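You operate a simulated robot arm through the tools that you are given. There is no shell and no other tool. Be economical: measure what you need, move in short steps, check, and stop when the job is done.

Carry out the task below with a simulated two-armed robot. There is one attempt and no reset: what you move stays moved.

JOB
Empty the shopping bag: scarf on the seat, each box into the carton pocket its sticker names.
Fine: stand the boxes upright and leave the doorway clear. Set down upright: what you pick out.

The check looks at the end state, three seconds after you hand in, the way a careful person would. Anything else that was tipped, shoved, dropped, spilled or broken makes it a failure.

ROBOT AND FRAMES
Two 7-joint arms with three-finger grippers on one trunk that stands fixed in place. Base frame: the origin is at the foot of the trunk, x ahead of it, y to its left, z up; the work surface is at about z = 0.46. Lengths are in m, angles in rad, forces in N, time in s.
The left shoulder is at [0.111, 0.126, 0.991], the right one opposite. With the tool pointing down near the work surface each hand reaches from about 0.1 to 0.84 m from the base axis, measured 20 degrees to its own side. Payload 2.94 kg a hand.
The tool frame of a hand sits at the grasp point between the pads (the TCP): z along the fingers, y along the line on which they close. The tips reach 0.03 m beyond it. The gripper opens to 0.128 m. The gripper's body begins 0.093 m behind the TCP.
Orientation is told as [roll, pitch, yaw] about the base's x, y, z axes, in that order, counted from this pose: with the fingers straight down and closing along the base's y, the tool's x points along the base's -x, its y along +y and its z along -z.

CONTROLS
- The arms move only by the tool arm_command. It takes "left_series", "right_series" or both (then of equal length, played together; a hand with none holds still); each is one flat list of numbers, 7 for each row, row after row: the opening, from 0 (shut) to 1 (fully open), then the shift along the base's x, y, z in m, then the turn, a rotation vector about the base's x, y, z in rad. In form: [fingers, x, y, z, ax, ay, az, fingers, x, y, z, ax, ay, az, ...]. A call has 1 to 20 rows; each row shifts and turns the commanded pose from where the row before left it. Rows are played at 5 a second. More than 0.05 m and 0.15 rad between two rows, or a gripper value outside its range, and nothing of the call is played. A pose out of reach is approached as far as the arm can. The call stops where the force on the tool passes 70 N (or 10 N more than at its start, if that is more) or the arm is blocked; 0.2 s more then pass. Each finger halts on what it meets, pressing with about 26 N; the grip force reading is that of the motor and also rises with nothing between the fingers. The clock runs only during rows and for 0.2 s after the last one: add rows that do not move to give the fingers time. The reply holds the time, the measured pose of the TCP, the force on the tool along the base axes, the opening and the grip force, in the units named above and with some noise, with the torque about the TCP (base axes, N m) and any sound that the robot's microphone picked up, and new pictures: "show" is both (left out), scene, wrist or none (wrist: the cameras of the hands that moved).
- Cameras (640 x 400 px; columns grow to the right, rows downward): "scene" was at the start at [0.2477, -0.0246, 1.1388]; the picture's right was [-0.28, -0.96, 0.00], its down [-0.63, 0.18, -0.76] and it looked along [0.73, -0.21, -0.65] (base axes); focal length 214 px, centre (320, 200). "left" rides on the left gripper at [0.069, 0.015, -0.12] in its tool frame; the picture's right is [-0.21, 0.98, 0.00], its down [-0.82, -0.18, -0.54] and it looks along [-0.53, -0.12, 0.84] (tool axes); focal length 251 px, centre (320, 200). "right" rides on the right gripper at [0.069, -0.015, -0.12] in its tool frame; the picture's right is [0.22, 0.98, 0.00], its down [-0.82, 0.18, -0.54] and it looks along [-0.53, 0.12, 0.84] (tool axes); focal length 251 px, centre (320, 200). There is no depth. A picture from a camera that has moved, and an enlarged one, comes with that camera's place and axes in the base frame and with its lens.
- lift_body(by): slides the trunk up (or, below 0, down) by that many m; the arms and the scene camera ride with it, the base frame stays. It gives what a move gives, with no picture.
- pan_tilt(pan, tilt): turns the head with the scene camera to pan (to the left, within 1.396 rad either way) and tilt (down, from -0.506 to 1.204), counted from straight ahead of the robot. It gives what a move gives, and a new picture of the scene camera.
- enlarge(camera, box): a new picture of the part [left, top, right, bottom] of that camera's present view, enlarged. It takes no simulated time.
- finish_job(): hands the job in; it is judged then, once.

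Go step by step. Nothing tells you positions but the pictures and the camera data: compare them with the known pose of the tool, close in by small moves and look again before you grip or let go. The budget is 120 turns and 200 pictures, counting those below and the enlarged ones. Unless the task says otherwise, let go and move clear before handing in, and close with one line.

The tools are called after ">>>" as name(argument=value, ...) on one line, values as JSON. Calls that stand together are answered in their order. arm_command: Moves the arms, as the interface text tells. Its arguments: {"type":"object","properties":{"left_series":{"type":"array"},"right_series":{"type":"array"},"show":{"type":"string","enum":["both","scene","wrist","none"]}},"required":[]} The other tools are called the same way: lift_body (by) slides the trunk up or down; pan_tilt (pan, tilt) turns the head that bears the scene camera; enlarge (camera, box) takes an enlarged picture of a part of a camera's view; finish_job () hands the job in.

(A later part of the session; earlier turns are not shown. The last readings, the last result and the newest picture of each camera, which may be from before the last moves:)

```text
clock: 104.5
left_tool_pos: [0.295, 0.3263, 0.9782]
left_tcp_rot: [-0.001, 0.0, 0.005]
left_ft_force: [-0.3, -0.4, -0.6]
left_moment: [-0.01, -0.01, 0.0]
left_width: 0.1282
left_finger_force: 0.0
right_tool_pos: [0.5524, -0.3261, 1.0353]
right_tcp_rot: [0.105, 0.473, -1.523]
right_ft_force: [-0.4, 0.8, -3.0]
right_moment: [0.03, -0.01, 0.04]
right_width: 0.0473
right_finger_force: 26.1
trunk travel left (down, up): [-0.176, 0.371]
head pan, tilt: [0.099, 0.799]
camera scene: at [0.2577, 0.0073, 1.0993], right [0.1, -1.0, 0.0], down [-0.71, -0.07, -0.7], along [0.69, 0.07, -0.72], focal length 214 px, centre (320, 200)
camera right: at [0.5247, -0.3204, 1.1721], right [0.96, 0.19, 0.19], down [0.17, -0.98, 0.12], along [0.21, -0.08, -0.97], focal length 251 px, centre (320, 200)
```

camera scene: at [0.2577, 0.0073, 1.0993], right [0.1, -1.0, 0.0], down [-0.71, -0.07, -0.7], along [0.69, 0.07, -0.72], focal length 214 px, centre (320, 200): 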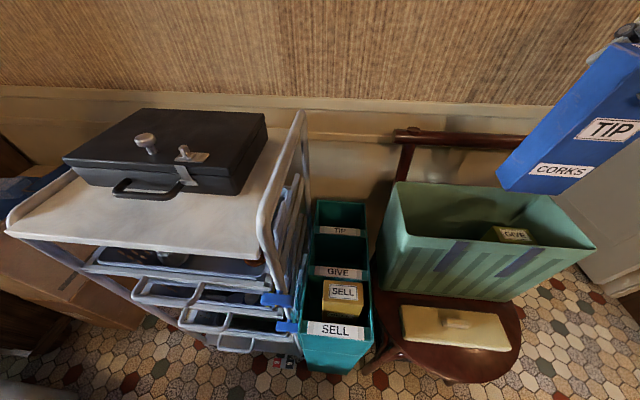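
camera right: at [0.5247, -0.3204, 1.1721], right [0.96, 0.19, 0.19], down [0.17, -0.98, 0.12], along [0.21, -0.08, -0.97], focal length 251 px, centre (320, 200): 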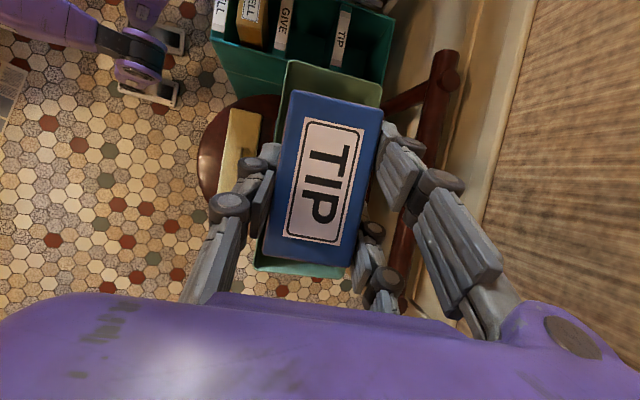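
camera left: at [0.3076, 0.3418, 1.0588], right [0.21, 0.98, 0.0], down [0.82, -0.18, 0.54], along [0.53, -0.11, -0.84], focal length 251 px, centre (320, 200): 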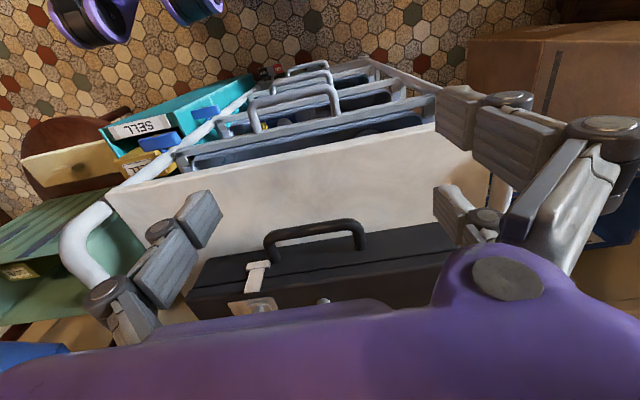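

I correct the small tilt that the limit caused and centre over the original spot.

>>> arm_command(right_series=[0, 0.025, 0, -0.02, -0.014, 0.046, 0.001, 0, 0.028, 0, -0.03, -0.0135, 0.046, 0.001, 0, 0, 0, -0.04, 0, 0, 0, 0, 0, 0, -0.03, 0, 0, 0, 0, 0, 0, 0, 0, 0, 0])

```text
clock: 105.7
left_tool_pos: [0.2958, 0.3262, 0.9798]
left_tcp_rot: [-0.001, 0.0, 0.004]
left_ft_force: [0.6, 0.0, -0.6]
left_moment: [-0.02, -0.02, 0.03]
left_width: 0.1278
left_finger_force: 0.1
right_tool_pos: [0.6061, -0.3262, 0.9178]
right_tcp_rot: [0.0, 0.45, -1.567]
right_ft_force: [0.1, 0.2, -2.1]
right_moment: [0.01, 0.0, -0.01]
right_width: 0.0474
right_finger_force: 26.4
trunk travel left (down, up): [-0.176, 0.371]
head pan, tilt: [0.099, 0.799]
camera scene: at [0.2575, 0.0074, 1.0993], right [0.1, -1.0, 0.0], down [-0.71, -0.07, -0.7], along [0.69, 0.07, -0.72], focal length 214 px, centre (320, 200)
camera right: at [0.5914, -0.3152, 1.0545], right [0.98, 0.2, 0.09], down [0.18, -0.97, 0.13], along [0.12, -0.11, -0.99], focal length 251 px, centre (320, 200)
```

scene: 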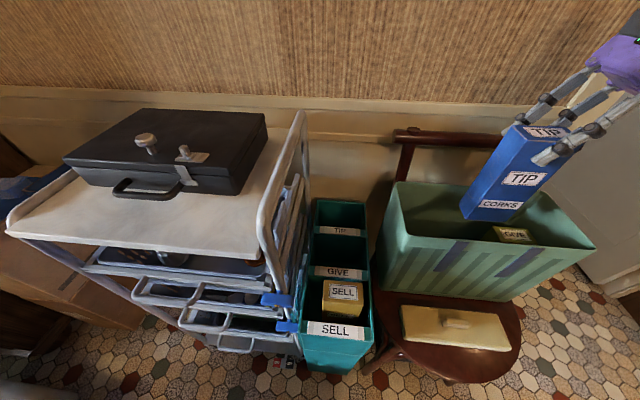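
right: 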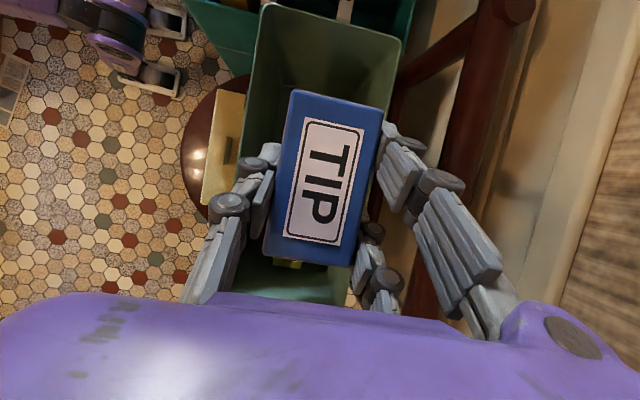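

Good. I set it down a bit further left in the bag (y≈−0.276) where there is more room.

>>> arm_command(right_series=[0, 0, 0.025, 0.005, 0, 0, 0, 0, 0, 0.025, 0, 0, 0, 0, 0, 0, 0, -0.04, 0, 0, 0, 0, 0, 0, -0.04, 0, 0, 0, 0, 0, 0, -0.04, 0, 0, 0, 0, 0, 0, -0.04, 0, 0, 0, 0, 0, 0, -0.04, 0, 0, 0, 0, 0, 0, -0.04, 0, 0, 0, 0, 0, 0, -0.02, 0, 0, 0, 0, 0, 0, -0.005, 0, 0, 0, 0, 0, 0, 0, 0, 0, 0], show="wrist")

```text
clock: 108.1
left_tool_pos: [0.2962, 0.326, 0.9797]
left_tcp_rot: [0.0, 0.0, 0.006]
left_ft_force: [-0.8, -0.4, 0.9]
left_moment: [-0.01, 0.01, 0.0]
left_width: 0.1282
left_finger_force: 0.0
right_tool_pos: [0.6054, -0.2782, 0.6547]
right_tcp_rot: [0.002, 0.449, -1.567]
right_ft_force: [0.0, -0.2, -2.2]
right_moment: [-0.03, -0.02, -0.04]
right_width: 0.0477
right_finger_force: 26.2
trunk travel left (down, up): [-0.176, 0.371]
head pan, tilt: [0.099, 0.799]
camera right: at [0.591, -0.2677, 0.7929], right [0.98, 0.2, 0.1], down [0.18, -0.97, 0.13], along [0.12, -0.11, -0.99], focal length 251 px, centre (320, 200)
```

right: 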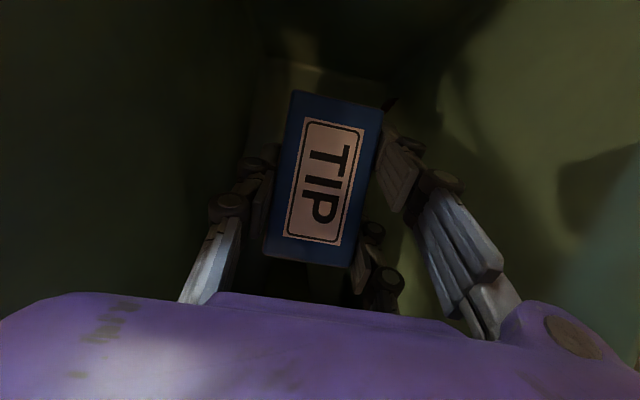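

I set it down, open, add 0.11 rad of lean in place, move up a few mm, and regrip.

>>> arm_command(right_series=[0, 0, 0, -0.003, 0, 0, 0, 0.4, 0, 0, 0, 0, 0, 0, 0.6, 0, 0, 0, 0, 0, 0, 0.6, 0, 0, 0, 0, 0, 0, 0.6, 0, 0, 0.006, 0.055, 0, 0, 0.6, 0, 0.001, 0, 0.055, 0, 0, 0.4, 0, 0, 0, 0, 0, 0, 0.1, 0, 0, 0, 0, 0, 0, 0, 0, 0, 0, 0, 0, 0], show="wrist")

```text
clock: 110.1
left_tool_pos: [0.2949, 0.326, 0.9789]
left_tcp_rot: [-0.002, 0.001, 0.005]
left_ft_force: [-0.6, -0.5, -1.0]
left_moment: [-0.02, 0.03, 0.0]
left_width: 0.1281
left_finger_force: 0.1
right_tool_pos: [0.605, -0.2766, 0.6589]
right_tcp_rot: [0.003, 0.56, -1.567]
right_ft_force: [1.2, -0.7, 0.6]
right_moment: [0.02, -0.06, -0.02]
right_width: 0.0472
right_finger_force: 25.6
trunk travel left (down, up): [-0.176, 0.371]
head pan, tilt: [0.099, 0.799]
camera right: at [0.5906, -0.2812, 0.797], right [0.98, 0.18, 0.12], down [0.18, -0.98, 0.02], along [0.12, 0.0, -0.99], focal length 251 px, centre (320, 200)
```

right: 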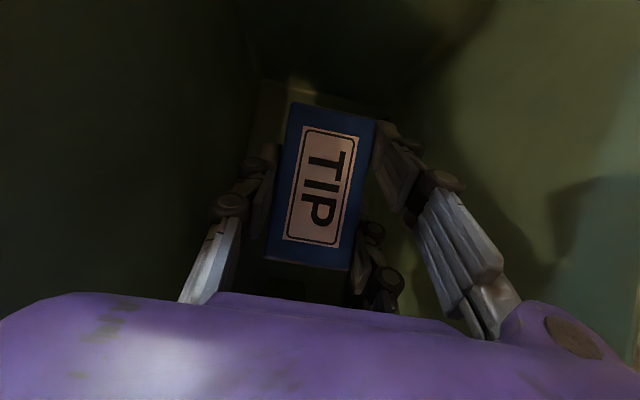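

Regripped with 0.56 lean. I lift, carry left, turn by −0.45, and lower to just above the carton.

>>> arm_command(right_series=[0, 0, 0, 0.02, 0, 0, 0, 0, 0, 0, 0.04, 0, 0, 0, 0, 0, 0, 0.05, 0, 0, 0, 0, 0, 0, 0.05, 0, 0, 0, 0, 0, 0, 0.05, 0, 0, 0, 0, 0, 0, 0.05, 0, 0, 0, 0, 0, 0, 0.03, 0, 0, 0, 0, 0, 0.04, 0, 0, 0, 0, 0, 0, 0.045, 0, 0, 0, 0, 0, 0, 0.045, 0, 0, 0, 0, 0, 0, 0.045, 0, 0, 0, 0, 0, 0, 0.045, 0, 0, 0, 0, 0, 0, 0.028, 0, 0, 0, 0, 0, 0, 0, 0, 0, 0, -0.15, 0, 0, 0, 0, 0, 0, -0.15, 0, 0, 0, 0, 0, 0, -0.15, 0, 0, 0, -0.04, 0, 0, 0, 0, 0, 0, -0.04, 0, 0, 0, 0, 0, 0, -0.03, 0, 0, 0, 0, 0, 0, 0, 0, 0, 0], show="scene")

```text
clock: 114.3
left_tool_pos: [0.2944, 0.3253, 0.9793]
left_tcp_rot: [-0.003, 0.0, 0.005]
left_ft_force: [0.2, 1.1, 0.2]
left_moment: [0.0, -0.03, -0.01]
left_width: 0.1281
left_finger_force: 0.0
right_tool_pos: [0.6037, -0.0289, 0.839]
right_tcp_rot: [0.002, 0.559, -2.017]
right_ft_force: [-0.1, -0.5, -1.9]
right_moment: [-0.03, 0.02, -0.02]
right_width: 0.0473
right_finger_force: 26.1
trunk travel left (down, up): [-0.176, 0.371]
head pan, tilt: [0.099, 0.799]
camera scene: at [0.2574, 0.0075, 1.0994], right [0.1, -1.0, 0.0], down [-0.71, -0.07, -0.7], along [0.69, 0.07, -0.72], focal length 214 px, centre (320, 200)
```

scene: 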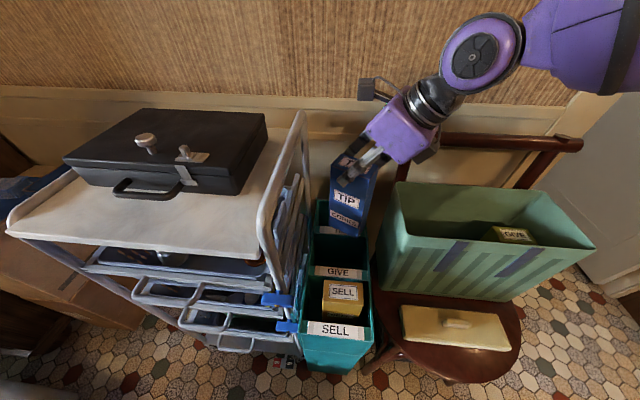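

All reachable. Now forward to x≈0.68.

>>> arm_command(right_series=[0, 0.02, 0, 0, 0, 0, 0, 0, 0.02, 0, 0, 0, 0, 0, 0, 0.02, 0, 0, 0, 0, 0, 0, 0.018, 0.003, 0, 0, 0, 0, 0, 0, 0, 0, 0, 0, 0])

>>> enlarge(camera="scene", box=[280, 80, 480, 280])

```text
clock: 115.5
left_tool_pos: [0.2953, 0.3262, 0.9804]
left_tcp_rot: [-0.004, -0.001, 0.005]
left_ft_force: [0.0, -0.2, 0.1]
left_moment: [0.01, 0.02, 0.0]
left_width: 0.1281
left_finger_force: 0.1
right_tool_pos: [0.6825, -0.025, 0.8401]
right_tcp_rot: [0.004, 0.56, -2.016]
right_ft_force: [-0.1, 0.5, -1.2]
right_moment: [-0.02, -0.01, -0.04]
right_width: 0.0476
right_finger_force: 26.0
trunk travel left (down, up): [-0.176, 0.371]
head pan, tilt: [0.099, 0.799]
camera scene: at [0.2573, 0.0076, 1.0994], right [0.1, -1.0, 0.0], down [-0.71, -0.07, -0.7], along [0.69, 0.07, -0.72], focal length 214 px, centre (320, 200)
camera right: at [0.6678, -0.0218, 0.9782], right [0.96, -0.26, 0.12], down [-0.26, -0.96, 0.02], along [0.11, -0.05, -0.99], focal length 251 px, centre (320, 200)
```

scene: 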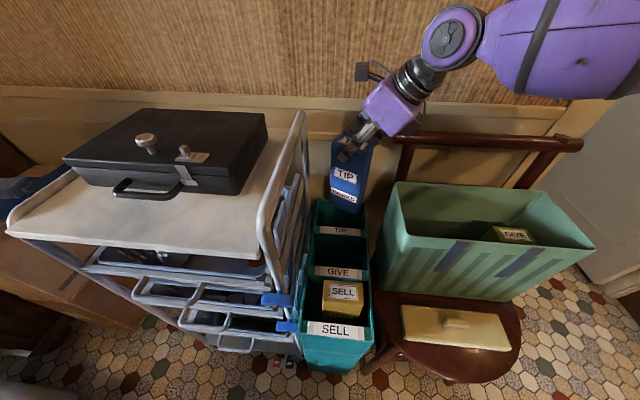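
right: 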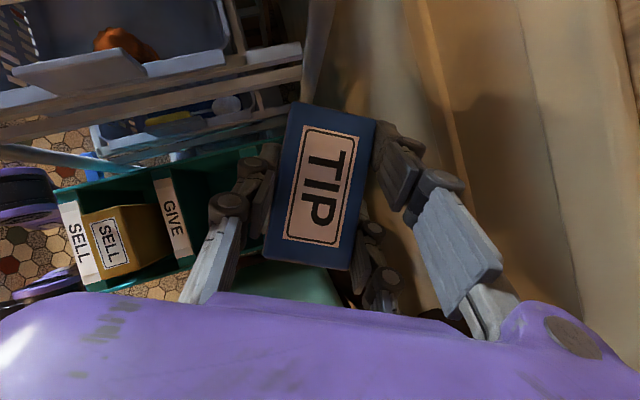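

```text
2.00 times, centred on (380, 180) of scene
camera zoom: at [0.2573, 0.0076, 1.0994], right [0.1, -1.0, 0.0], down [-0.71, -0.07, -0.7], along [0.69, 0.07, -0.72], focal length 429 px, centre (200, 240)
```

zoom: 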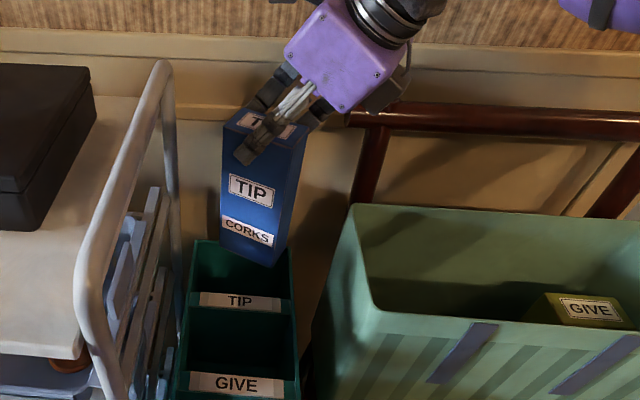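

Reached (0.6825, −0.025). The front corner needs a few mm more clearance and the hand more distance from the chair post, so I shift slightly forward/left and lower to the rim.

>>> arm_command(right_series=[0, 0.002, 0.008, -0.01, 0, 0, 0, 0, 0, 0, -0.02, 0, 0, 0, 0, 0, 0, 0, 0, 0, 0])

>>> enlarge(camera="scene", box=[290, 110, 440, 260])

```text
clock: 116.3
left_tool_pos: [0.2952, 0.3261, 0.9796]
left_tcp_rot: [-0.002, 0.001, 0.005]
left_ft_force: [0.7, 0.1, -0.7]
left_moment: [-0.02, 0.01, 0.0]
left_width: 0.1279
left_finger_force: 0.0
right_tool_pos: [0.6832, -0.0229, 0.8143]
right_tcp_rot: [0.004, 0.559, -2.02]
right_ft_force: [-0.7, 0.3, -2.1]
right_moment: [-0.03, -0.02, 0.0]
right_width: 0.0475
right_finger_force: 26.3
right hand out of reach, approached as far as the arm can: row 1
trunk travel left (down, up): [-0.176, 0.371]
head pan, tilt: [0.099, 0.799]
camera scene: at [0.2575, 0.0075, 1.0993], right [0.1, -1.0, 0.0], down [-0.71, -0.07, -0.7], along [0.69, 0.07, -0.72], focal length 214 px, centre (320, 200)
camera right: at [0.6681, -0.0192, 0.9526], right [0.96, -0.26, 0.12], down [-0.27, -0.96, 0.02], along [0.11, -0.05, -0.99], focal length 251 px, centre (320, 200)
```

scene: 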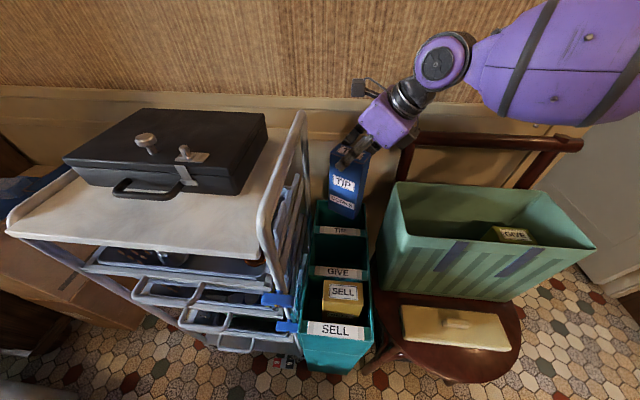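
right: 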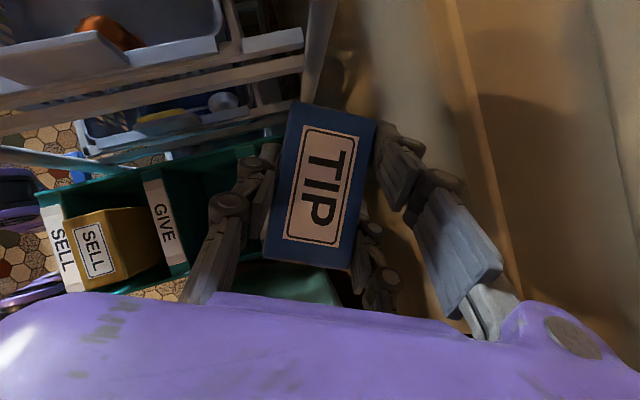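

```text
2.67 times, centred on (365, 185) of scene
camera zoom: at [0.2575, 0.0075, 1.0993], right [0.1, -1.0, 0.0], down [-0.71, -0.07, -0.7], along [0.69, 0.07, -0.72], focal length 572 px, centre (200, 240)
```

zoom: 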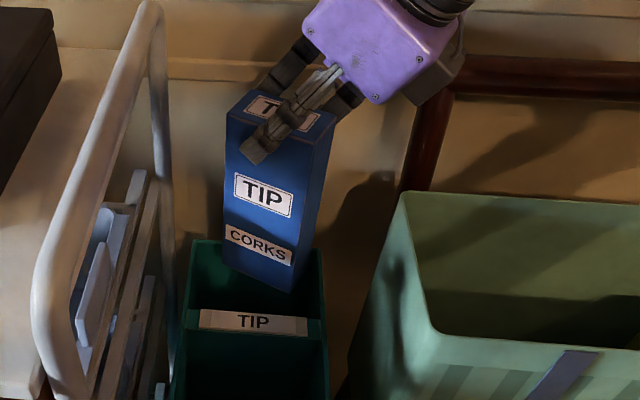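

The box bottom is at the rim; measurements suggest it is ~5 mm too far forward. I shift back 5 mm and start lowering in small steps.

>>> arm_command(right_series=[0, -0.005, 0, 0, 0, 0, 0, 0, 0, 0, -0.01, 0, 0, 0, 0, 0, 0, -0.01, 0, 0, 0, 0, 0, 0, -0.01, 0, 0, 0, 0, 0, 0, 0, 0, 0, 0])

>>> enlarge(camera="scene", box=[300, 130, 420, 250])

```text
clock: 117.5
left_tool_pos: [0.2952, 0.326, 0.9798]
left_tcp_rot: [-0.002, 0.0, 0.005]
left_ft_force: [0.2, 0.9, 0.4]
left_moment: [-0.07, 0.03, 0.01]
left_width: 0.1279
left_finger_force: 0.0
right_tool_pos: [0.6777, -0.0216, 0.7838]
right_tcp_rot: [0.004, 0.561, -2.018]
right_ft_force: [-0.4, -0.4, -2.9]
right_moment: [0.03, -0.02, 0.02]
right_width: 0.0476
right_finger_force: 26.0
trunk travel left (down, up): [-0.176, 0.371]
head pan, tilt: [0.099, 0.799]
camera scene: at [0.2579, 0.0073, 1.0992], right [0.1, -1.0, 0.0], down [-0.71, -0.07, -0.7], along [0.69, 0.07, -0.72], focal length 214 px, centre (320, 200)
camera right: at [0.6623, -0.0192, 0.9214], right [0.96, -0.26, 0.12], down [-0.26, -0.96, 0.02], along [0.11, -0.05, -0.99], focal length 251 px, centre (320, 200)
```

scene: 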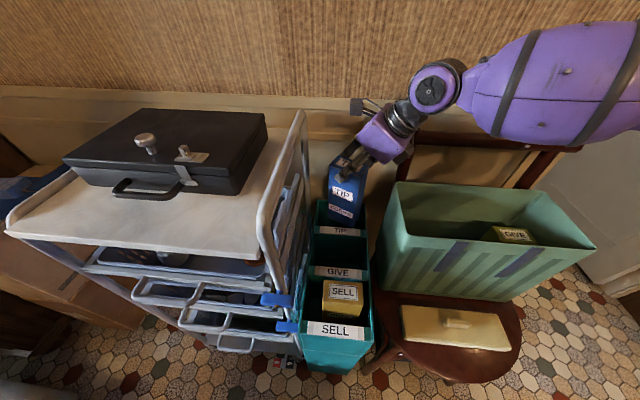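
right: 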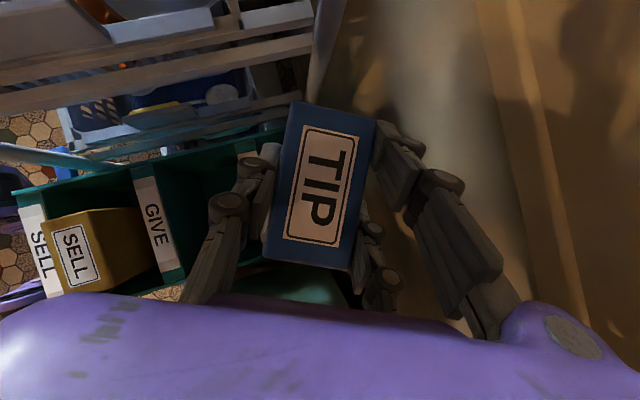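

```text
3.33 times, centred on (360, 190) of scene
camera zoom: at [0.2579, 0.0073, 1.0992], right [0.1, -1.0, 0.0], down [-0.71, -0.07, -0.7], along [0.69, 0.07, -0.72], focal length 715 px, centre (187, 233)
```

zoom: 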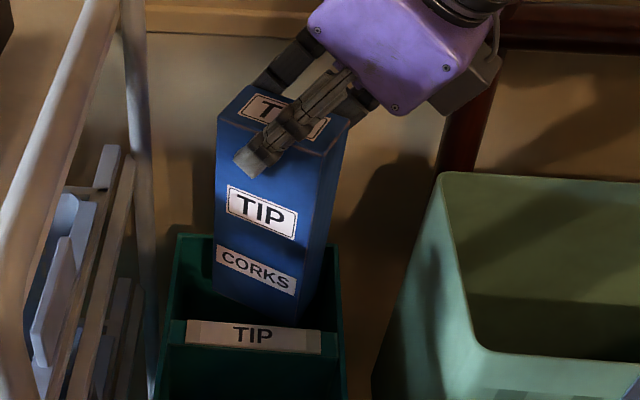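

The bottom is entering the pocket with a small margin on each side and no force. I continue slowly.

>>> arm_command(right_series=[0, 0, 0, -0.012, 0, 0, 0, 0, 0, 0, -0.012, 0, 0, 0, 0, 0, 0, -0.012, 0, 0, 0, 0, 0, 0, -0.012, 0, 0, 0, 0, 0, 0, 0, 0, 0, 0], show="scene")

>>> enlarge(camera="scene", box=[300, 110, 460, 250])

```text
clock: 118.7
left_tool_pos: [0.2953, 0.3259, 0.9786]
left_tcp_rot: [-0.002, 0.0, 0.006]
left_ft_force: [0.1, 0.3, 0.4]
left_moment: [0.04, -0.04, 0.05]
left_width: 0.1282
left_finger_force: 0.0
right_tool_pos: [0.6866, -0.0395, 0.7421]
right_tcp_rot: [0.004, 0.561, -2.013]
right_ft_force: [0.1, 8.2, 2.6]
right_moment: [0.98, 0.04, 0.07]
right_width: 0.0475
right_finger_force: 25.8
right hand out of reach, approached as far as the arm can: row 1, 3
trunk travel left (down, up): [-0.176, 0.371]
head pan, tilt: [0.099, 0.799]
camera scene: at [0.2573, 0.008, 1.0994], right [0.1, -1.0, 0.0], down [-0.71, -0.07, -0.7], along [0.69, 0.07, -0.72], focal length 214 px, centre (320, 200)
```

scene: 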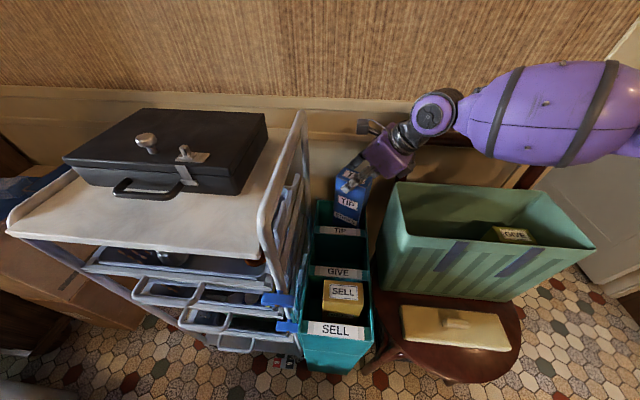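

```text
2.86 times, centred on (380, 180) of scene
camera zoom: at [0.2573, 0.008, 1.0994], right [0.1, -1.0, 0.0], down [-0.71, -0.07, -0.7], along [0.69, 0.07, -0.72], focal length 613 px, centre (149, 257)
```

zoom: 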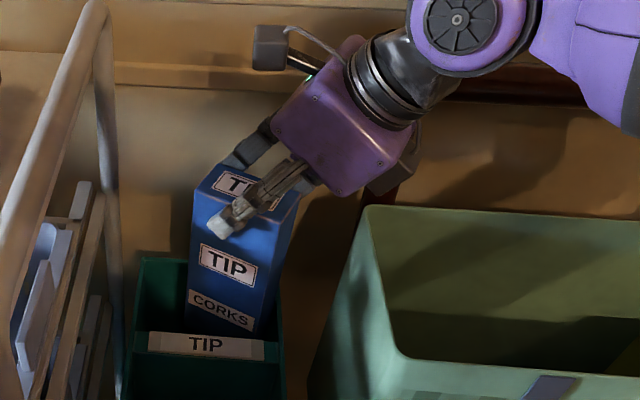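

The arm ran out of reach and pushed the box lightly against the pocket's right wall. I back up slightly to the free pose; the trunk will do the lowering.

>>> arm_command(right_series=[0, -0.003, 0.008, 0.015, 0, 0, 0, 0, -0.004, 0.008, 0.015, 0, 0, 0, 0, 0, 0.002, 0.008, 0, 0, 0, 0, 0, 0, 0, 0, 0, 0], show="none")

>>> lift_body(by=-0.03)

```text
clock: 119.7
left_tool_pos: [0.2944, 0.3264, 0.9789]
left_tcp_rot: [-0.002, 0.001, 0.006]
left_ft_force: [0.1, 0.2, -0.3]
left_moment: [0.04, 0.01, -0.01]
left_width: 0.1282
left_finger_force: 0.0
right_tool_pos: [0.6834, -0.0269, 0.7802]
right_tcp_rot: [0.002, 0.558, -2.018]
right_ft_force: [0.6, 0.8, -1.9]
right_moment: [-0.03, 0.01, 0.01]
right_width: 0.0475
right_finger_force: 26.3
right hand out of reach, approached as far as the arm can: row 3
trunk travel left (down, up): [-0.176, 0.371]
head pan, tilt: [0.099, 0.799]
```

```text
clock: 120.4
left_tool_pos: [0.2949, 0.3268, 0.9494]
left_tcp_rot: [-0.002, 0.0, 0.005]
left_ft_force: [0.8, 1.0, -0.6]
left_moment: [0.0, -0.05, 0.0]
left_width: 0.1282
left_finger_force: 0.1
right_tool_pos: [0.6839, -0.0271, 0.7495]
right_tcp_rot: [0.002, 0.559, -2.016]
right_ft_force: [-0.2, 0.3, -1.5]
right_moment: [-0.03, 0.01, -0.02]
right_width: 0.0477
right_finger_force: 26.1
trunk travel left (down, up): [-0.146, 0.401]
head pan, tilt: [0.099, 0.799]
```

Trunk lowering keeps the pose. I nudge x back 3 mm and continue.

>>> arm_command(right_series=[0, -0.003, 0.002, 0, 0, 0, 0, 0, 0, 0, 0, 0, 0, 0], show="none")

>>> lift_body(by=-0.03)

>>> enlarge(camera="scene", box=[300, 90, 620, 290])

```text
clock: 121.0
left_tool_pos: [0.2958, 0.3258, 0.9488]
left_tcp_rot: [-0.002, 0.0, 0.005]
left_ft_force: [-0.6, -0.1, 0.8]
left_moment: [-0.03, 0.03, -0.01]
left_width: 0.1282
left_finger_force: 0.1
right_tool_pos: [0.6793, -0.0245, 0.7489]
right_tcp_rot: [0.001, 0.558, -2.019]
right_ft_force: [0.6, 0.1, -0.8]
right_moment: [-0.03, 0.0, -0.01]
right_width: 0.0474
right_finger_force: 26.7
trunk travel left (down, up): [-0.146, 0.401]
head pan, tilt: [0.099, 0.799]
```

```text
clock: 121.8
left_tool_pos: [0.2932, 0.3268, 0.9189]
left_tcp_rot: [-0.002, -0.001, 0.006]
left_ft_force: [0.3, 0.0, -0.5]
left_moment: [0.01, -0.02, 0.0]
left_width: 0.1278
left_finger_force: 0.0
right_tool_pos: [0.68, -0.0247, 0.7208]
right_tcp_rot: [0.002, 0.56, -2.016]
right_ft_force: [-0.3, 0.0, -1.1]
right_moment: [0.04, 0.0, -0.01]
right_width: 0.0478
right_finger_force: 25.8
trunk travel left (down, up): [-0.116, 0.431]
head pan, tilt: [0.099, 0.799]
```

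```text
2.00 times, centred on (460, 190) of scene
camera zoom: at [0.2815, 0.0074, 1.0288], right [0.1, -1.0, 0.0], down [-0.71, -0.07, -0.7], along [0.69, 0.07, -0.72], focal length 429 px, centre (40, 220)
```

zoom: 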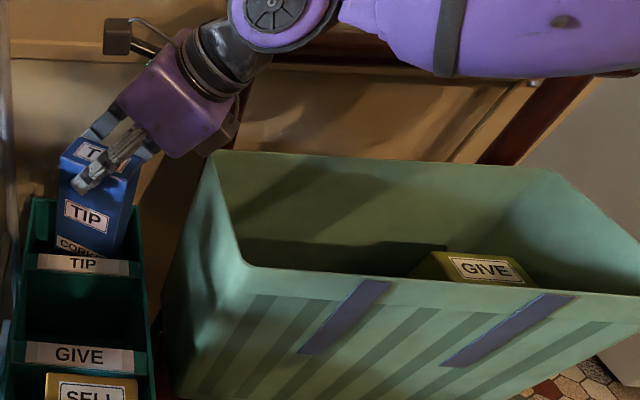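

Forearm is well clear. To keep the hand's underside away from the bag's corner, I shift 1 cm left inside the pocket, then lower further.

>>> arm_command(right_series=[0, 0, 0.006, 0, 0, 0, 0, 0, 0, 0.006, 0, 0, 0, 0, 0, 0, 0, 0, 0, 0, 0], show="none")

>>> lift_body(by=-0.025)

>>> enlarge(camera="scene", box=[300, 90, 460, 260])

```text
clock: 122.6
left_tool_pos: [0.2943, 0.3272, 0.9179]
left_tcp_rot: [-0.002, 0.001, 0.006]
left_ft_force: [-0.2, 0.3, 0.2]
left_moment: [0.0, 0.0, 0.02]
left_width: 0.128
left_finger_force: 0.0
right_tool_pos: [0.6787, -0.0119, 0.718]
right_tcp_rot: [0.0, 0.557, -2.017]
right_ft_force: [-0.7, 0.0, -1.1]
right_moment: [0.0, 0.03, -0.01]
right_width: 0.0475
right_finger_force: 25.9
trunk travel left (down, up): [-0.116, 0.431]
head pan, tilt: [0.099, 0.799]
```

```text
clock: 123.3
left_tool_pos: [0.2946, 0.3256, 0.8943]
left_tcp_rot: [-0.001, 0.0, 0.007]
left_ft_force: [-0.5, 0.5, 0.4]
left_moment: [0.0, 0.01, 0.03]
left_width: 0.1281
left_finger_force: 0.1
right_tool_pos: [0.68, -0.0124, 0.6946]
right_tcp_rot: [0.003, 0.559, -2.017]
right_ft_force: [0.1, 1.0, -1.9]
right_moment: [0.0, 0.0, -0.01]
right_width: 0.0476
right_finger_force: 26.0
trunk travel left (down, up): [-0.091, 0.456]
head pan, tilt: [0.099, 0.799]
```

```text
2.35 times, centred on (380, 175) of scene
camera zoom: at [0.2914, 0.0074, 1.0001], right [0.1, -1.0, 0.0], down [-0.71, -0.07, -0.7], along [0.69, 0.07, -0.72], focal length 505 px, centre (179, 259)
```

zoom: 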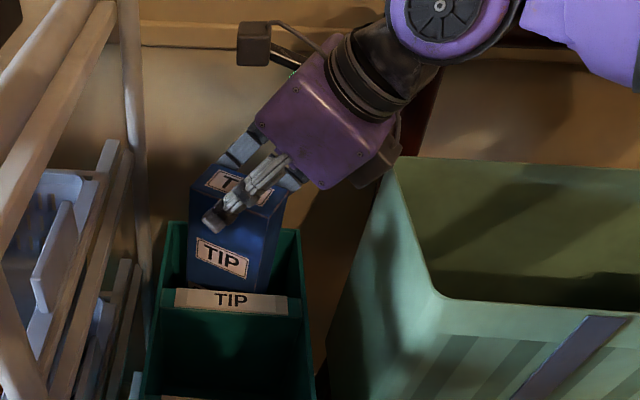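

No contact so far; remaining drop is about 6 cm. I shift 4 mm more left and proceed in small trunk steps.

>>> arm_command(right_series=[0, 0, 0.004, 0, 0, 0, 0, 0, 0, 0, 0, 0, 0, 0], show="none")

>>> lift_body(by=-0.015)

>>> lift_body(by=-0.015)

>>> enlarge(camera="scene", box=[300, 90, 460, 260])

```text
clock: 123.9
left_tool_pos: [0.2952, 0.3269, 0.8945]
left_tcp_rot: [-0.002, 0.001, 0.005]
left_ft_force: [-0.4, -0.9, -0.6]
left_moment: [0.02, 0.01, 0.02]
left_width: 0.1279
left_finger_force: 0.1
right_tool_pos: [0.6806, -0.0095, 0.6948]
right_tcp_rot: [0.003, 0.561, -2.018]
right_ft_force: [-0.1, -0.1, -2.2]
right_moment: [-0.01, 0.02, 0.0]
right_width: 0.0473
right_finger_force: 26.8
trunk travel left (down, up): [-0.091, 0.456]
head pan, tilt: [0.099, 0.799]
```

```text
clock: 124.5
left_tool_pos: [0.2941, 0.3257, 0.8793]
left_tcp_rot: [0.0, 0.0, 0.006]
left_ft_force: [-0.1, 0.6, 0.0]
left_moment: [-0.02, -0.04, 0.02]
left_width: 0.1279
left_finger_force: 0.1
right_tool_pos: [0.6797, -0.009, 0.6793]
right_tcp_rot: [0.004, 0.557, -2.014]
right_ft_force: [-0.6, 0.0, -1.9]
right_moment: [0.01, 0.02, -0.01]
right_width: 0.0474
right_finger_force: 26.1
trunk travel left (down, up): [-0.076, 0.471]
head pan, tilt: [0.099, 0.799]
```

```text
clock: 125.1
left_tool_pos: [0.2944, 0.3266, 0.8651]
left_tcp_rot: [0.0, -0.002, 0.007]
left_ft_force: [0.4, 0.3, 0.2]
left_moment: [-0.01, 0.01, 0.02]
left_width: 0.1283
left_finger_force: 0.1
right_tool_pos: [0.6792, -0.0072, 0.6657]
right_tcp_rot: [0.003, 0.559, -2.017]
right_ft_force: [-0.8, 0.2, -2.0]
right_moment: [0.01, -0.02, -0.04]
right_width: 0.0473
right_finger_force: 26.4
trunk travel left (down, up): [-0.061, 0.486]
head pan, tilt: [0.099, 0.799]
```

```text
2.35 times, centred on (380, 175) of scene
camera zoom: at [0.3018, 0.0074, 0.9682], right [0.1, -1.0, 0.0], down [-0.71, -0.07, -0.7], along [0.69, 0.07, -0.72], focal length 505 px, centre (179, 259)
```

zoom: 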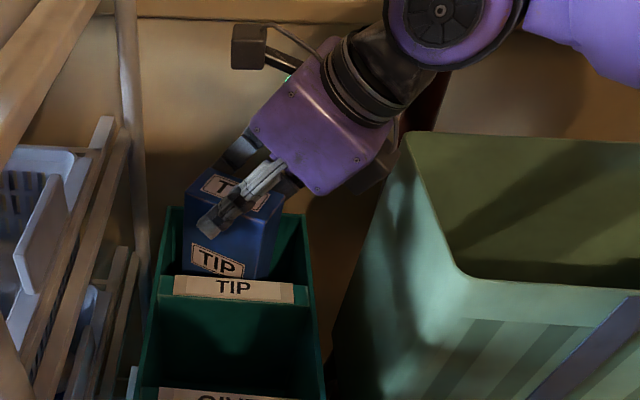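

Still no contact; the hand passes left of the bag. I continue the last few centimetres.

>>> lift_body(by=-0.015)

>>> lift_body(by=-0.01)

>>> lift_body(by=-0.006)

>>> enlarge(camera="scene", box=[300, 60, 560, 260])

```text
clock: 125.8
left_tool_pos: [0.2938, 0.3266, 0.8486]
left_tcp_rot: [0.0, 0.001, 0.006]
left_ft_force: [1.2, 0.9, 0.4]
left_moment: [0.0, -0.05, -0.02]
left_width: 0.1281
left_finger_force: 0.1
right_tool_pos: [0.6791, -0.0086, 0.65]
right_tcp_rot: [0.001, 0.56, -2.015]
right_ft_force: [0.3, -0.7, -2.1]
right_moment: [0.03, -0.01, -0.04]
right_width: 0.0475
right_finger_force: 26.3
trunk travel left (down, up): [-0.046, 0.501]
head pan, tilt: [0.099, 0.799]
```

```text
clock: 126.3
left_tool_pos: [0.2958, 0.3268, 0.8389]
left_tcp_rot: [-0.003, 0.0, 0.005]
left_ft_force: [0.2, 0.4, 0.0]
left_moment: [0.03, 0.03, 0.01]
left_width: 0.1278
left_finger_force: 0.1
right_tool_pos: [0.6786, -0.0089, 0.6386]
right_tcp_rot: [0.001, 0.56, -2.017]
right_ft_force: [-0.2, 0.8, -1.7]
right_moment: [-0.03, -0.01, 0.02]
right_width: 0.0474
right_finger_force: 26.4
trunk travel left (down, up): [-0.036, 0.511]
head pan, tilt: [0.099, 0.799]
```

```text
clock: 126.9
left_tool_pos: [0.2952, 0.3256, 0.833]
left_tcp_rot: [-0.002, -0.002, 0.006]
left_ft_force: [-0.1, 0.0, -1.5]
left_moment: [0.01, 0.0, 0.02]
left_width: 0.128
left_finger_force: 0.0
right_tool_pos: [0.6796, -0.0084, 0.6351]
right_tcp_rot: [0.003, 0.562, -2.015]
right_ft_force: [-0.9, 0.6, 5.2]
right_moment: [-0.24, 0.11, -0.04]
right_width: 0.0475
right_finger_force: 26.3
trunk travel left (down, up): [-0.03, 0.517]
head pan, tilt: [0.099, 0.799]
```

```text
2.00 times, centred on (430, 160) of scene
camera zoom: at [0.3098, 0.0074, 0.9406], right [0.1, -1.0, 0.0], down [-0.71, -0.07, -0.7], along [0.69, 0.07, -0.72], focal length 429 px, centre (100, 280)
```

zoom: 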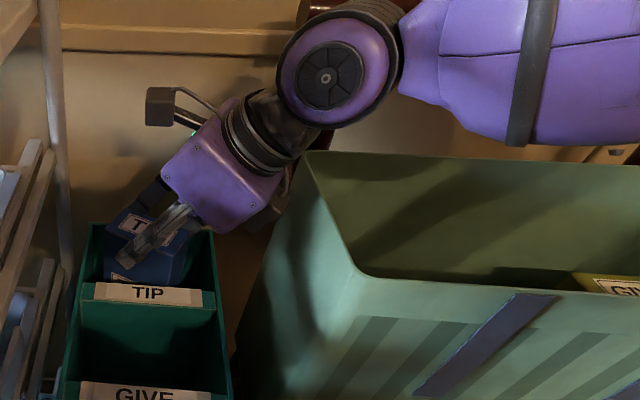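

Floor contact. I open slightly and withdraw straight up using the trunk.

>>> arm_command(right_series=[0.3, 0, 0, 0, 0, 0, 0, 0.46, 0, 0, 0, 0, 0, 0, 0.48, 0, 0, 0, 0, 0, 0, 0.48, 0, 0, 0, 0, 0, 0], show="wrist")

>>> lift_body(by=0.03)

```text
clock: 127.9
left_tool_pos: [0.2958, 0.3266, 0.833]
left_tcp_rot: [-0.002, -0.001, 0.005]
left_ft_force: [0.4, 0.4, -0.3]
left_moment: [-0.03, 0.01, 0.01]
left_width: 0.1279
left_finger_force: 0.0
right_tool_pos: [0.6796, -0.0104, 0.6327]
right_tcp_rot: [0.0, 0.558, -2.016]
right_ft_force: [0.4, -0.4, -0.2]
right_moment: [0.0, 0.01, 0.01]
right_width: 0.0616
right_finger_force: 0.1
trunk travel left (down, up): [-0.03, 0.517]
head pan, tilt: [0.099, 0.799]
camera right: at [0.6647, -0.0073, 0.7711], right [0.96, -0.26, 0.11], down [-0.26, -0.97, 0.02], along [0.1, -0.05, -0.99], focal length 251 px, centre (320, 200)
```

right: 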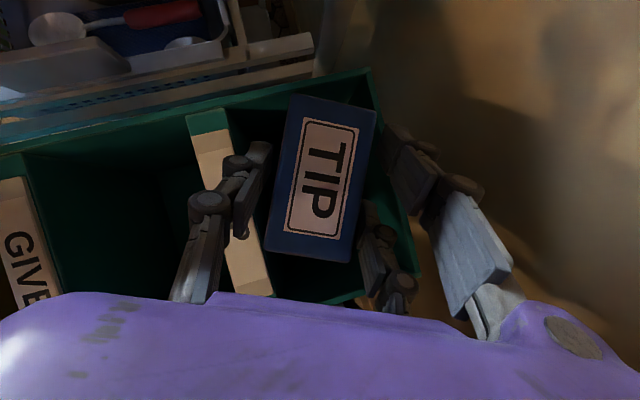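

```text
clock: 128.6
left_tool_pos: [0.2954, 0.327, 0.8624]
left_tcp_rot: [-0.003, 0.0, 0.004]
left_ft_force: [1.3, 1.0, -0.4]
left_moment: [-0.03, 0.04, 0.03]
left_width: 0.1281
left_finger_force: 0.0
right_tool_pos: [0.6797, -0.0101, 0.6625]
right_tcp_rot: [0.0, 0.559, -2.017]
right_ft_force: [0.0, 0.1, 0.0]
right_moment: [0.03, 0.06, 0.04]
right_width: 0.0613
right_finger_force: 0.1
trunk travel left (down, up): [-0.06, 0.487]
head pan, tilt: [0.099, 0.799]
```

TIP stands in its pocket and the hand is coming free cleanly. I continue up.

>>> lift_body(by=0.06)

>>> lift_body(by=0.055)

>>> pan_tilt(pan=-0.1, tilt=0.85)

```text
clock: 129.6
left_tool_pos: [0.2954, 0.326, 0.9224]
left_tcp_rot: [-0.001, 0.001, 0.003]
left_ft_force: [-0.1, 0.4, -0.6]
left_moment: [0.0, 0.02, 0.02]
left_width: 0.1279
left_finger_force: 0.1
right_tool_pos: [0.6807, -0.0104, 0.7224]
right_tcp_rot: [-0.001, 0.56, -2.013]
right_ft_force: [0.0, 0.3, -0.3]
right_moment: [0.0, 0.03, 0.02]
right_width: 0.0612
right_finger_force: 0.1
trunk travel left (down, up): [-0.12, 0.427]
head pan, tilt: [0.099, 0.799]
```

```text
clock: 130.6
left_tool_pos: [0.2962, 0.3262, 0.9781]
left_tcp_rot: [-0.002, 0.002, 0.005]
left_ft_force: [0.5, 0.6, 0.2]
left_moment: [0.01, -0.01, 0.01]
left_width: 0.128
left_finger_force: 0.2
right_tool_pos: [0.6753, -0.011, 0.8015]
right_tcp_rot: [0.045, 0.574, -1.989]
right_ft_force: [-0.2, -0.3, -0.5]
right_moment: [0.01, 0.0, -0.01]
right_width: 0.0615
right_finger_force: 0.0
trunk travel left (down, up): [-0.175, 0.372]
head pan, tilt: [0.099, 0.799]
```

```text
clock: 131.3
left_tool_pos: [0.2956, 0.327, 0.9782]
left_tcp_rot: [-0.001, 0.0, 0.006]
left_ft_force: [0.1, -0.2, -0.7]
left_moment: [0.01, -0.01, -0.02]
left_width: 0.128
left_finger_force: 0.2
right_tool_pos: [0.6747, -0.0099, 0.8022]
right_tcp_rot: [0.045, 0.576, -1.986]
right_ft_force: [-0.1, 0.2, -0.4]
right_moment: [-0.03, 0.0, -0.01]
right_width: 0.0612
right_finger_force: 0.0
trunk travel left (down, up): [-0.175, 0.372]
head pan, tilt: [-0.099, 0.85]
camera scene: at [0.2555, -0.0083, 1.0941], right [-0.1, -1.0, 0.0], down [-0.75, 0.07, -0.66], along [0.66, -0.07, -0.75], focal length 214 px, centre (320, 200)
```

scene: 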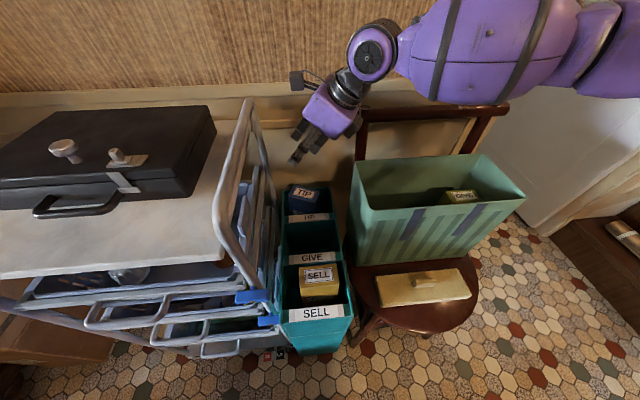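

TIP and SELL are both upright in place. For GIVE, I go back over the bag with the hand vertical, to first shift that box away from the bag's right wall.

>>> arm_command(right_series=[0.66, -0.02, 0, 0.04, 0, 0, 0, 0.66, -0.02, 0, 0.04, 0, 0, 0, 0.66, -0.02, -0.01, 0.04, 0, 0, 0, 0.66, -0.011, -0.01, 0.03, 0, 0, 0, 0.66, 0, -0.04, 0, -0.105, 0.0466, 0, 0.66, 0, -0.04, 0, -0.105, 0.0466, 0, 0.66, 0, -0.04, 0, -0.105, 0.0466, 0, 0.66, 0, -0.04, 0, -0.105, 0.0466, 0, 0.66, 0, -0.04, 0, -0.105, 0.0466, 0, 0.66, 0, -0.04, 0, 0.018, 0.041, 0, 0.66, 0, -0.04, 0, 0, 0, 0.139, 0.66, 0, -0.04, 0, 0, 0, 0.139, 0.66, 0, -0.04, 0, 0, 0, 0.139, 0.66, 0, -0.038, 0, 0, 0, 0, 0.66, 0, 0, 0, 0, 0, 0])

```text
clock: 134.5
left_tool_pos: [0.2949, 0.3259, 0.9785]
left_tcp_rot: [-0.002, 0.001, 0.006]
left_ft_force: [0.4, 1.2, 0.4]
left_moment: [0.03, 0.01, 0.03]
left_width: 0.1278
left_finger_force: 0.1
right_tool_pos: [0.6018, -0.4304, 0.9512]
right_tcp_rot: [-0.002, 0.002, -1.57]
right_ft_force: [0.4, -0.3, -0.8]
right_moment: [-0.01, 0.0, -0.01]
right_width: 0.0843
right_finger_force: 0.1
trunk travel left (down, up): [-0.175, 0.372]
head pan, tilt: [-0.099, 0.85]
camera scene: at [0.2554, -0.0081, 1.0941], right [-0.1, -1.0, 0.0], down [-0.75, 0.07, -0.66], along [0.66, -0.07, -0.75], focal length 214 px, centre (320, 200)
camera right: at [0.5882, -0.3612, 1.0715], right [0.98, 0.22, 0.0], down [0.18, -0.82, 0.54], along [0.12, -0.53, -0.84], focal length 251 px, centre (320, 200)
```

scene: 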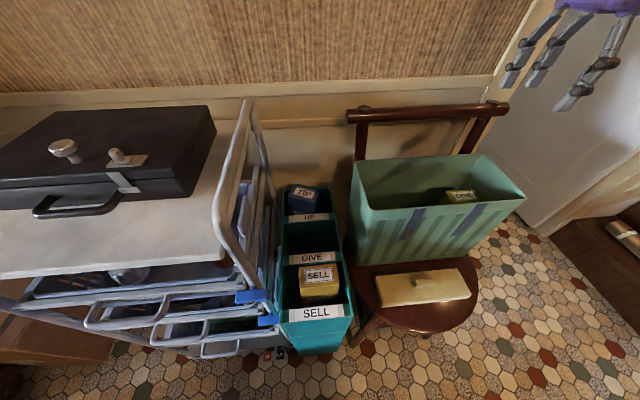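
right: 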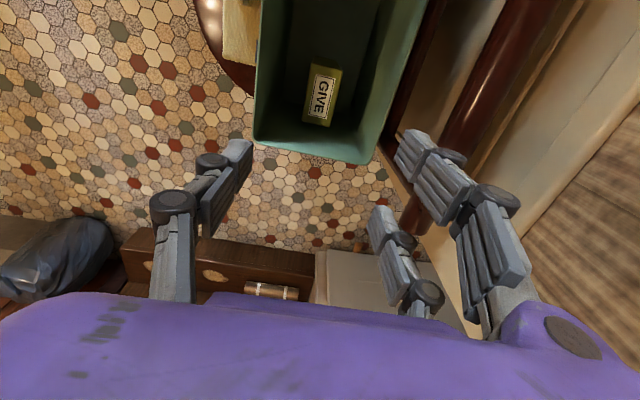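

GIVE is at (0.605, −0.432). I lower over it.

>>> arm_command(right_series=[0.66, 0.003, -0.001, -0.05, 0, 0, 0, 0.66, 0, 0, -0.05, 0, 0, 0, 0.66, 0, 0, -0.05, 0, 0, 0, 0.66, 0, 0, -0.05, 0, 0, 0, 0.66, 0, 0, -0.04, 0, 0, 0, 0.66, 0, 0, 0, 0, 0, 0], show="wrist")

```text
clock: 135.9
left_tool_pos: [0.2943, 0.3264, 0.978]
left_tcp_rot: [-0.002, 0.001, 0.006]
left_ft_force: [-0.5, -0.1, -0.2]
left_moment: [-0.03, -0.02, 0.01]
left_width: 0.1281
left_finger_force: 0.1
right_tool_pos: [0.6062, -0.4278, 0.7139]
right_tcp_rot: [-0.002, 0.0, -1.57]
right_ft_force: [-0.8, -0.2, -0.6]
right_moment: [0.01, -0.01, 0.02]
right_width: 0.0844
right_finger_force: 0.1
trunk travel left (down, up): [-0.175, 0.372]
head pan, tilt: [-0.099, 0.85]
camera right: at [0.592, -0.3592, 0.8323], right [0.98, 0.21, 0.0], down [0.18, -0.82, 0.54], along [0.12, -0.53, -0.84], focal length 251 px, centre (320, 200)
```

right: 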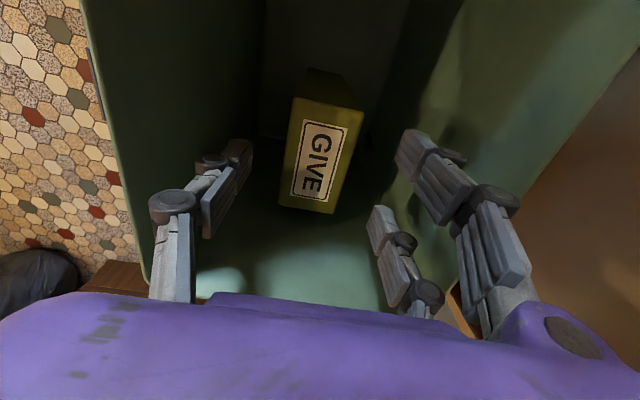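

Centred. I grip, lift 3 cm, shift 13 cm left inside the bag, and set it down again.

>>> arm_command(right_series=[0.66, 0.001, -0.003, -0.03, 0, 0, 0, 0.66, 0, 0, -0.032, 0, 0, 0, 0.4, 0, 0, 0, 0, 0, 0, 0.1, 0, 0, 0, 0, 0, 0, 0, 0, 0, 0, 0, 0, 0, 0, 0, 0, 0.03, 0, 0, 0, 0, 0, 0.035, 0, 0, 0, 0, 0, 0, 0.035, 0, 0, 0, 0, 0, 0, 0.035, 0, 0, 0, 0, 0, 0, 0.025, 0, 0, 0, 0, 0, 0, 0, -0.02, 0, 0, 0, 0, 0, 0, -0.008, 0, 0, 0, 0, 0, 0, 0, 0, 0, 0], show="wrist")

```text
clock: 138.7
left_tool_pos: [0.2955, 0.3251, 0.9781]
left_tcp_rot: [-0.003, 0.0, 0.004]
left_ft_force: [-0.3, 0.3, 0.2]
left_moment: [-0.02, 0.02, 0.03]
left_width: 0.128
left_finger_force: 0.1
right_tool_pos: [0.6082, -0.3028, 0.6514]
right_tcp_rot: [-0.002, -0.001, -1.57]
right_ft_force: [-0.8, 0.9, -2.1]
right_moment: [0.01, 0.0, -0.03]
right_width: 0.0476
right_finger_force: 26.5
trunk travel left (down, up): [-0.175, 0.372]
head pan, tilt: [-0.099, 0.85]
camera right: at [0.5928, -0.2328, 0.7714], right [0.98, 0.22, 0.0], down [0.18, -0.82, 0.54], along [0.12, -0.53, -0.84], focal length 251 px, centre (320, 200)
```

right: 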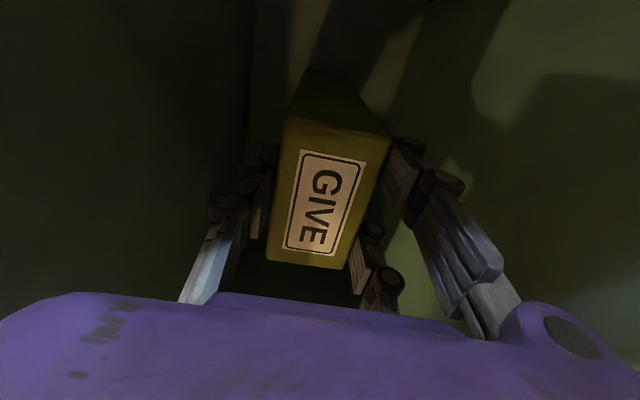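

I set it down, open, lean the hand 0.5 rad in place, and regrip.

>>> arm_command(right_series=[0, 0, 0, -0.002, 0, 0, 0, 0, 0, 0, -0.001, 0, 0, 0, 0.4, 0, 0, 0, 0, 0, 0, 0.6, 0, 0, 0, 0, 0, 0, 0.6, 0, 0, 0, 0, 0, 0, 0.6, 0, 0, 0.005, 0.125, 0, 0, 0.6, 0, 0, 0.003, 0.125, 0, 0, 0.6, 0, 0, 0, 0.125, 0, 0, 0.6, 0, 0, 0, 0.125, 0, 0, 0.6, 0, 0, 0, 0, 0, 0, 0.4, 0, 0, 0, 0, 0, 0, 0.1, 0, 0, 0, 0, 0, 0, 0, 0, 0, 0, 0, 0, 0], show="wrist")

```text
clock: 141.5
left_tool_pos: [0.2953, 0.3263, 0.9777]
left_tcp_rot: [-0.003, -0.001, 0.005]
left_ft_force: [0.4, 0.5, 0.0]
left_moment: [0.01, -0.04, 0.01]
left_width: 0.1279
left_finger_force: 0.1
right_tool_pos: [0.607, -0.3022, 0.6584]
right_tcp_rot: [-0.002, 0.503, -1.571]
right_ft_force: [-0.7, -0.1, 1.2]
right_moment: [0.08, 0.0, 0.02]
right_width: 0.0477
right_finger_force: 26.3
trunk travel left (down, up): [-0.175, 0.372]
head pan, tilt: [-0.099, 0.85]
camera right: at [0.5929, -0.2988, 0.7957], right [0.98, 0.19, 0.1], down [0.18, -0.98, 0.08], along [0.12, -0.06, -0.99], focal length 251 px, centre (320, 200)
```

right: 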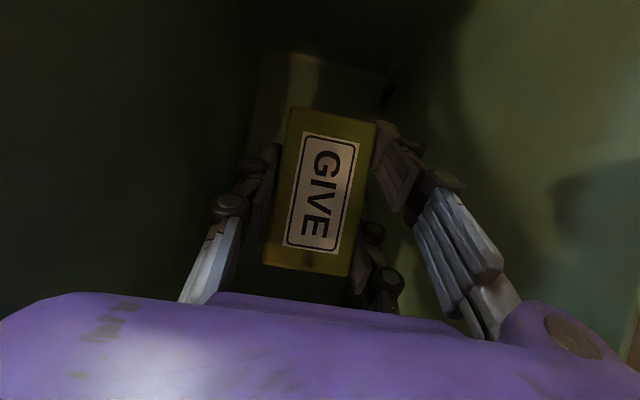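

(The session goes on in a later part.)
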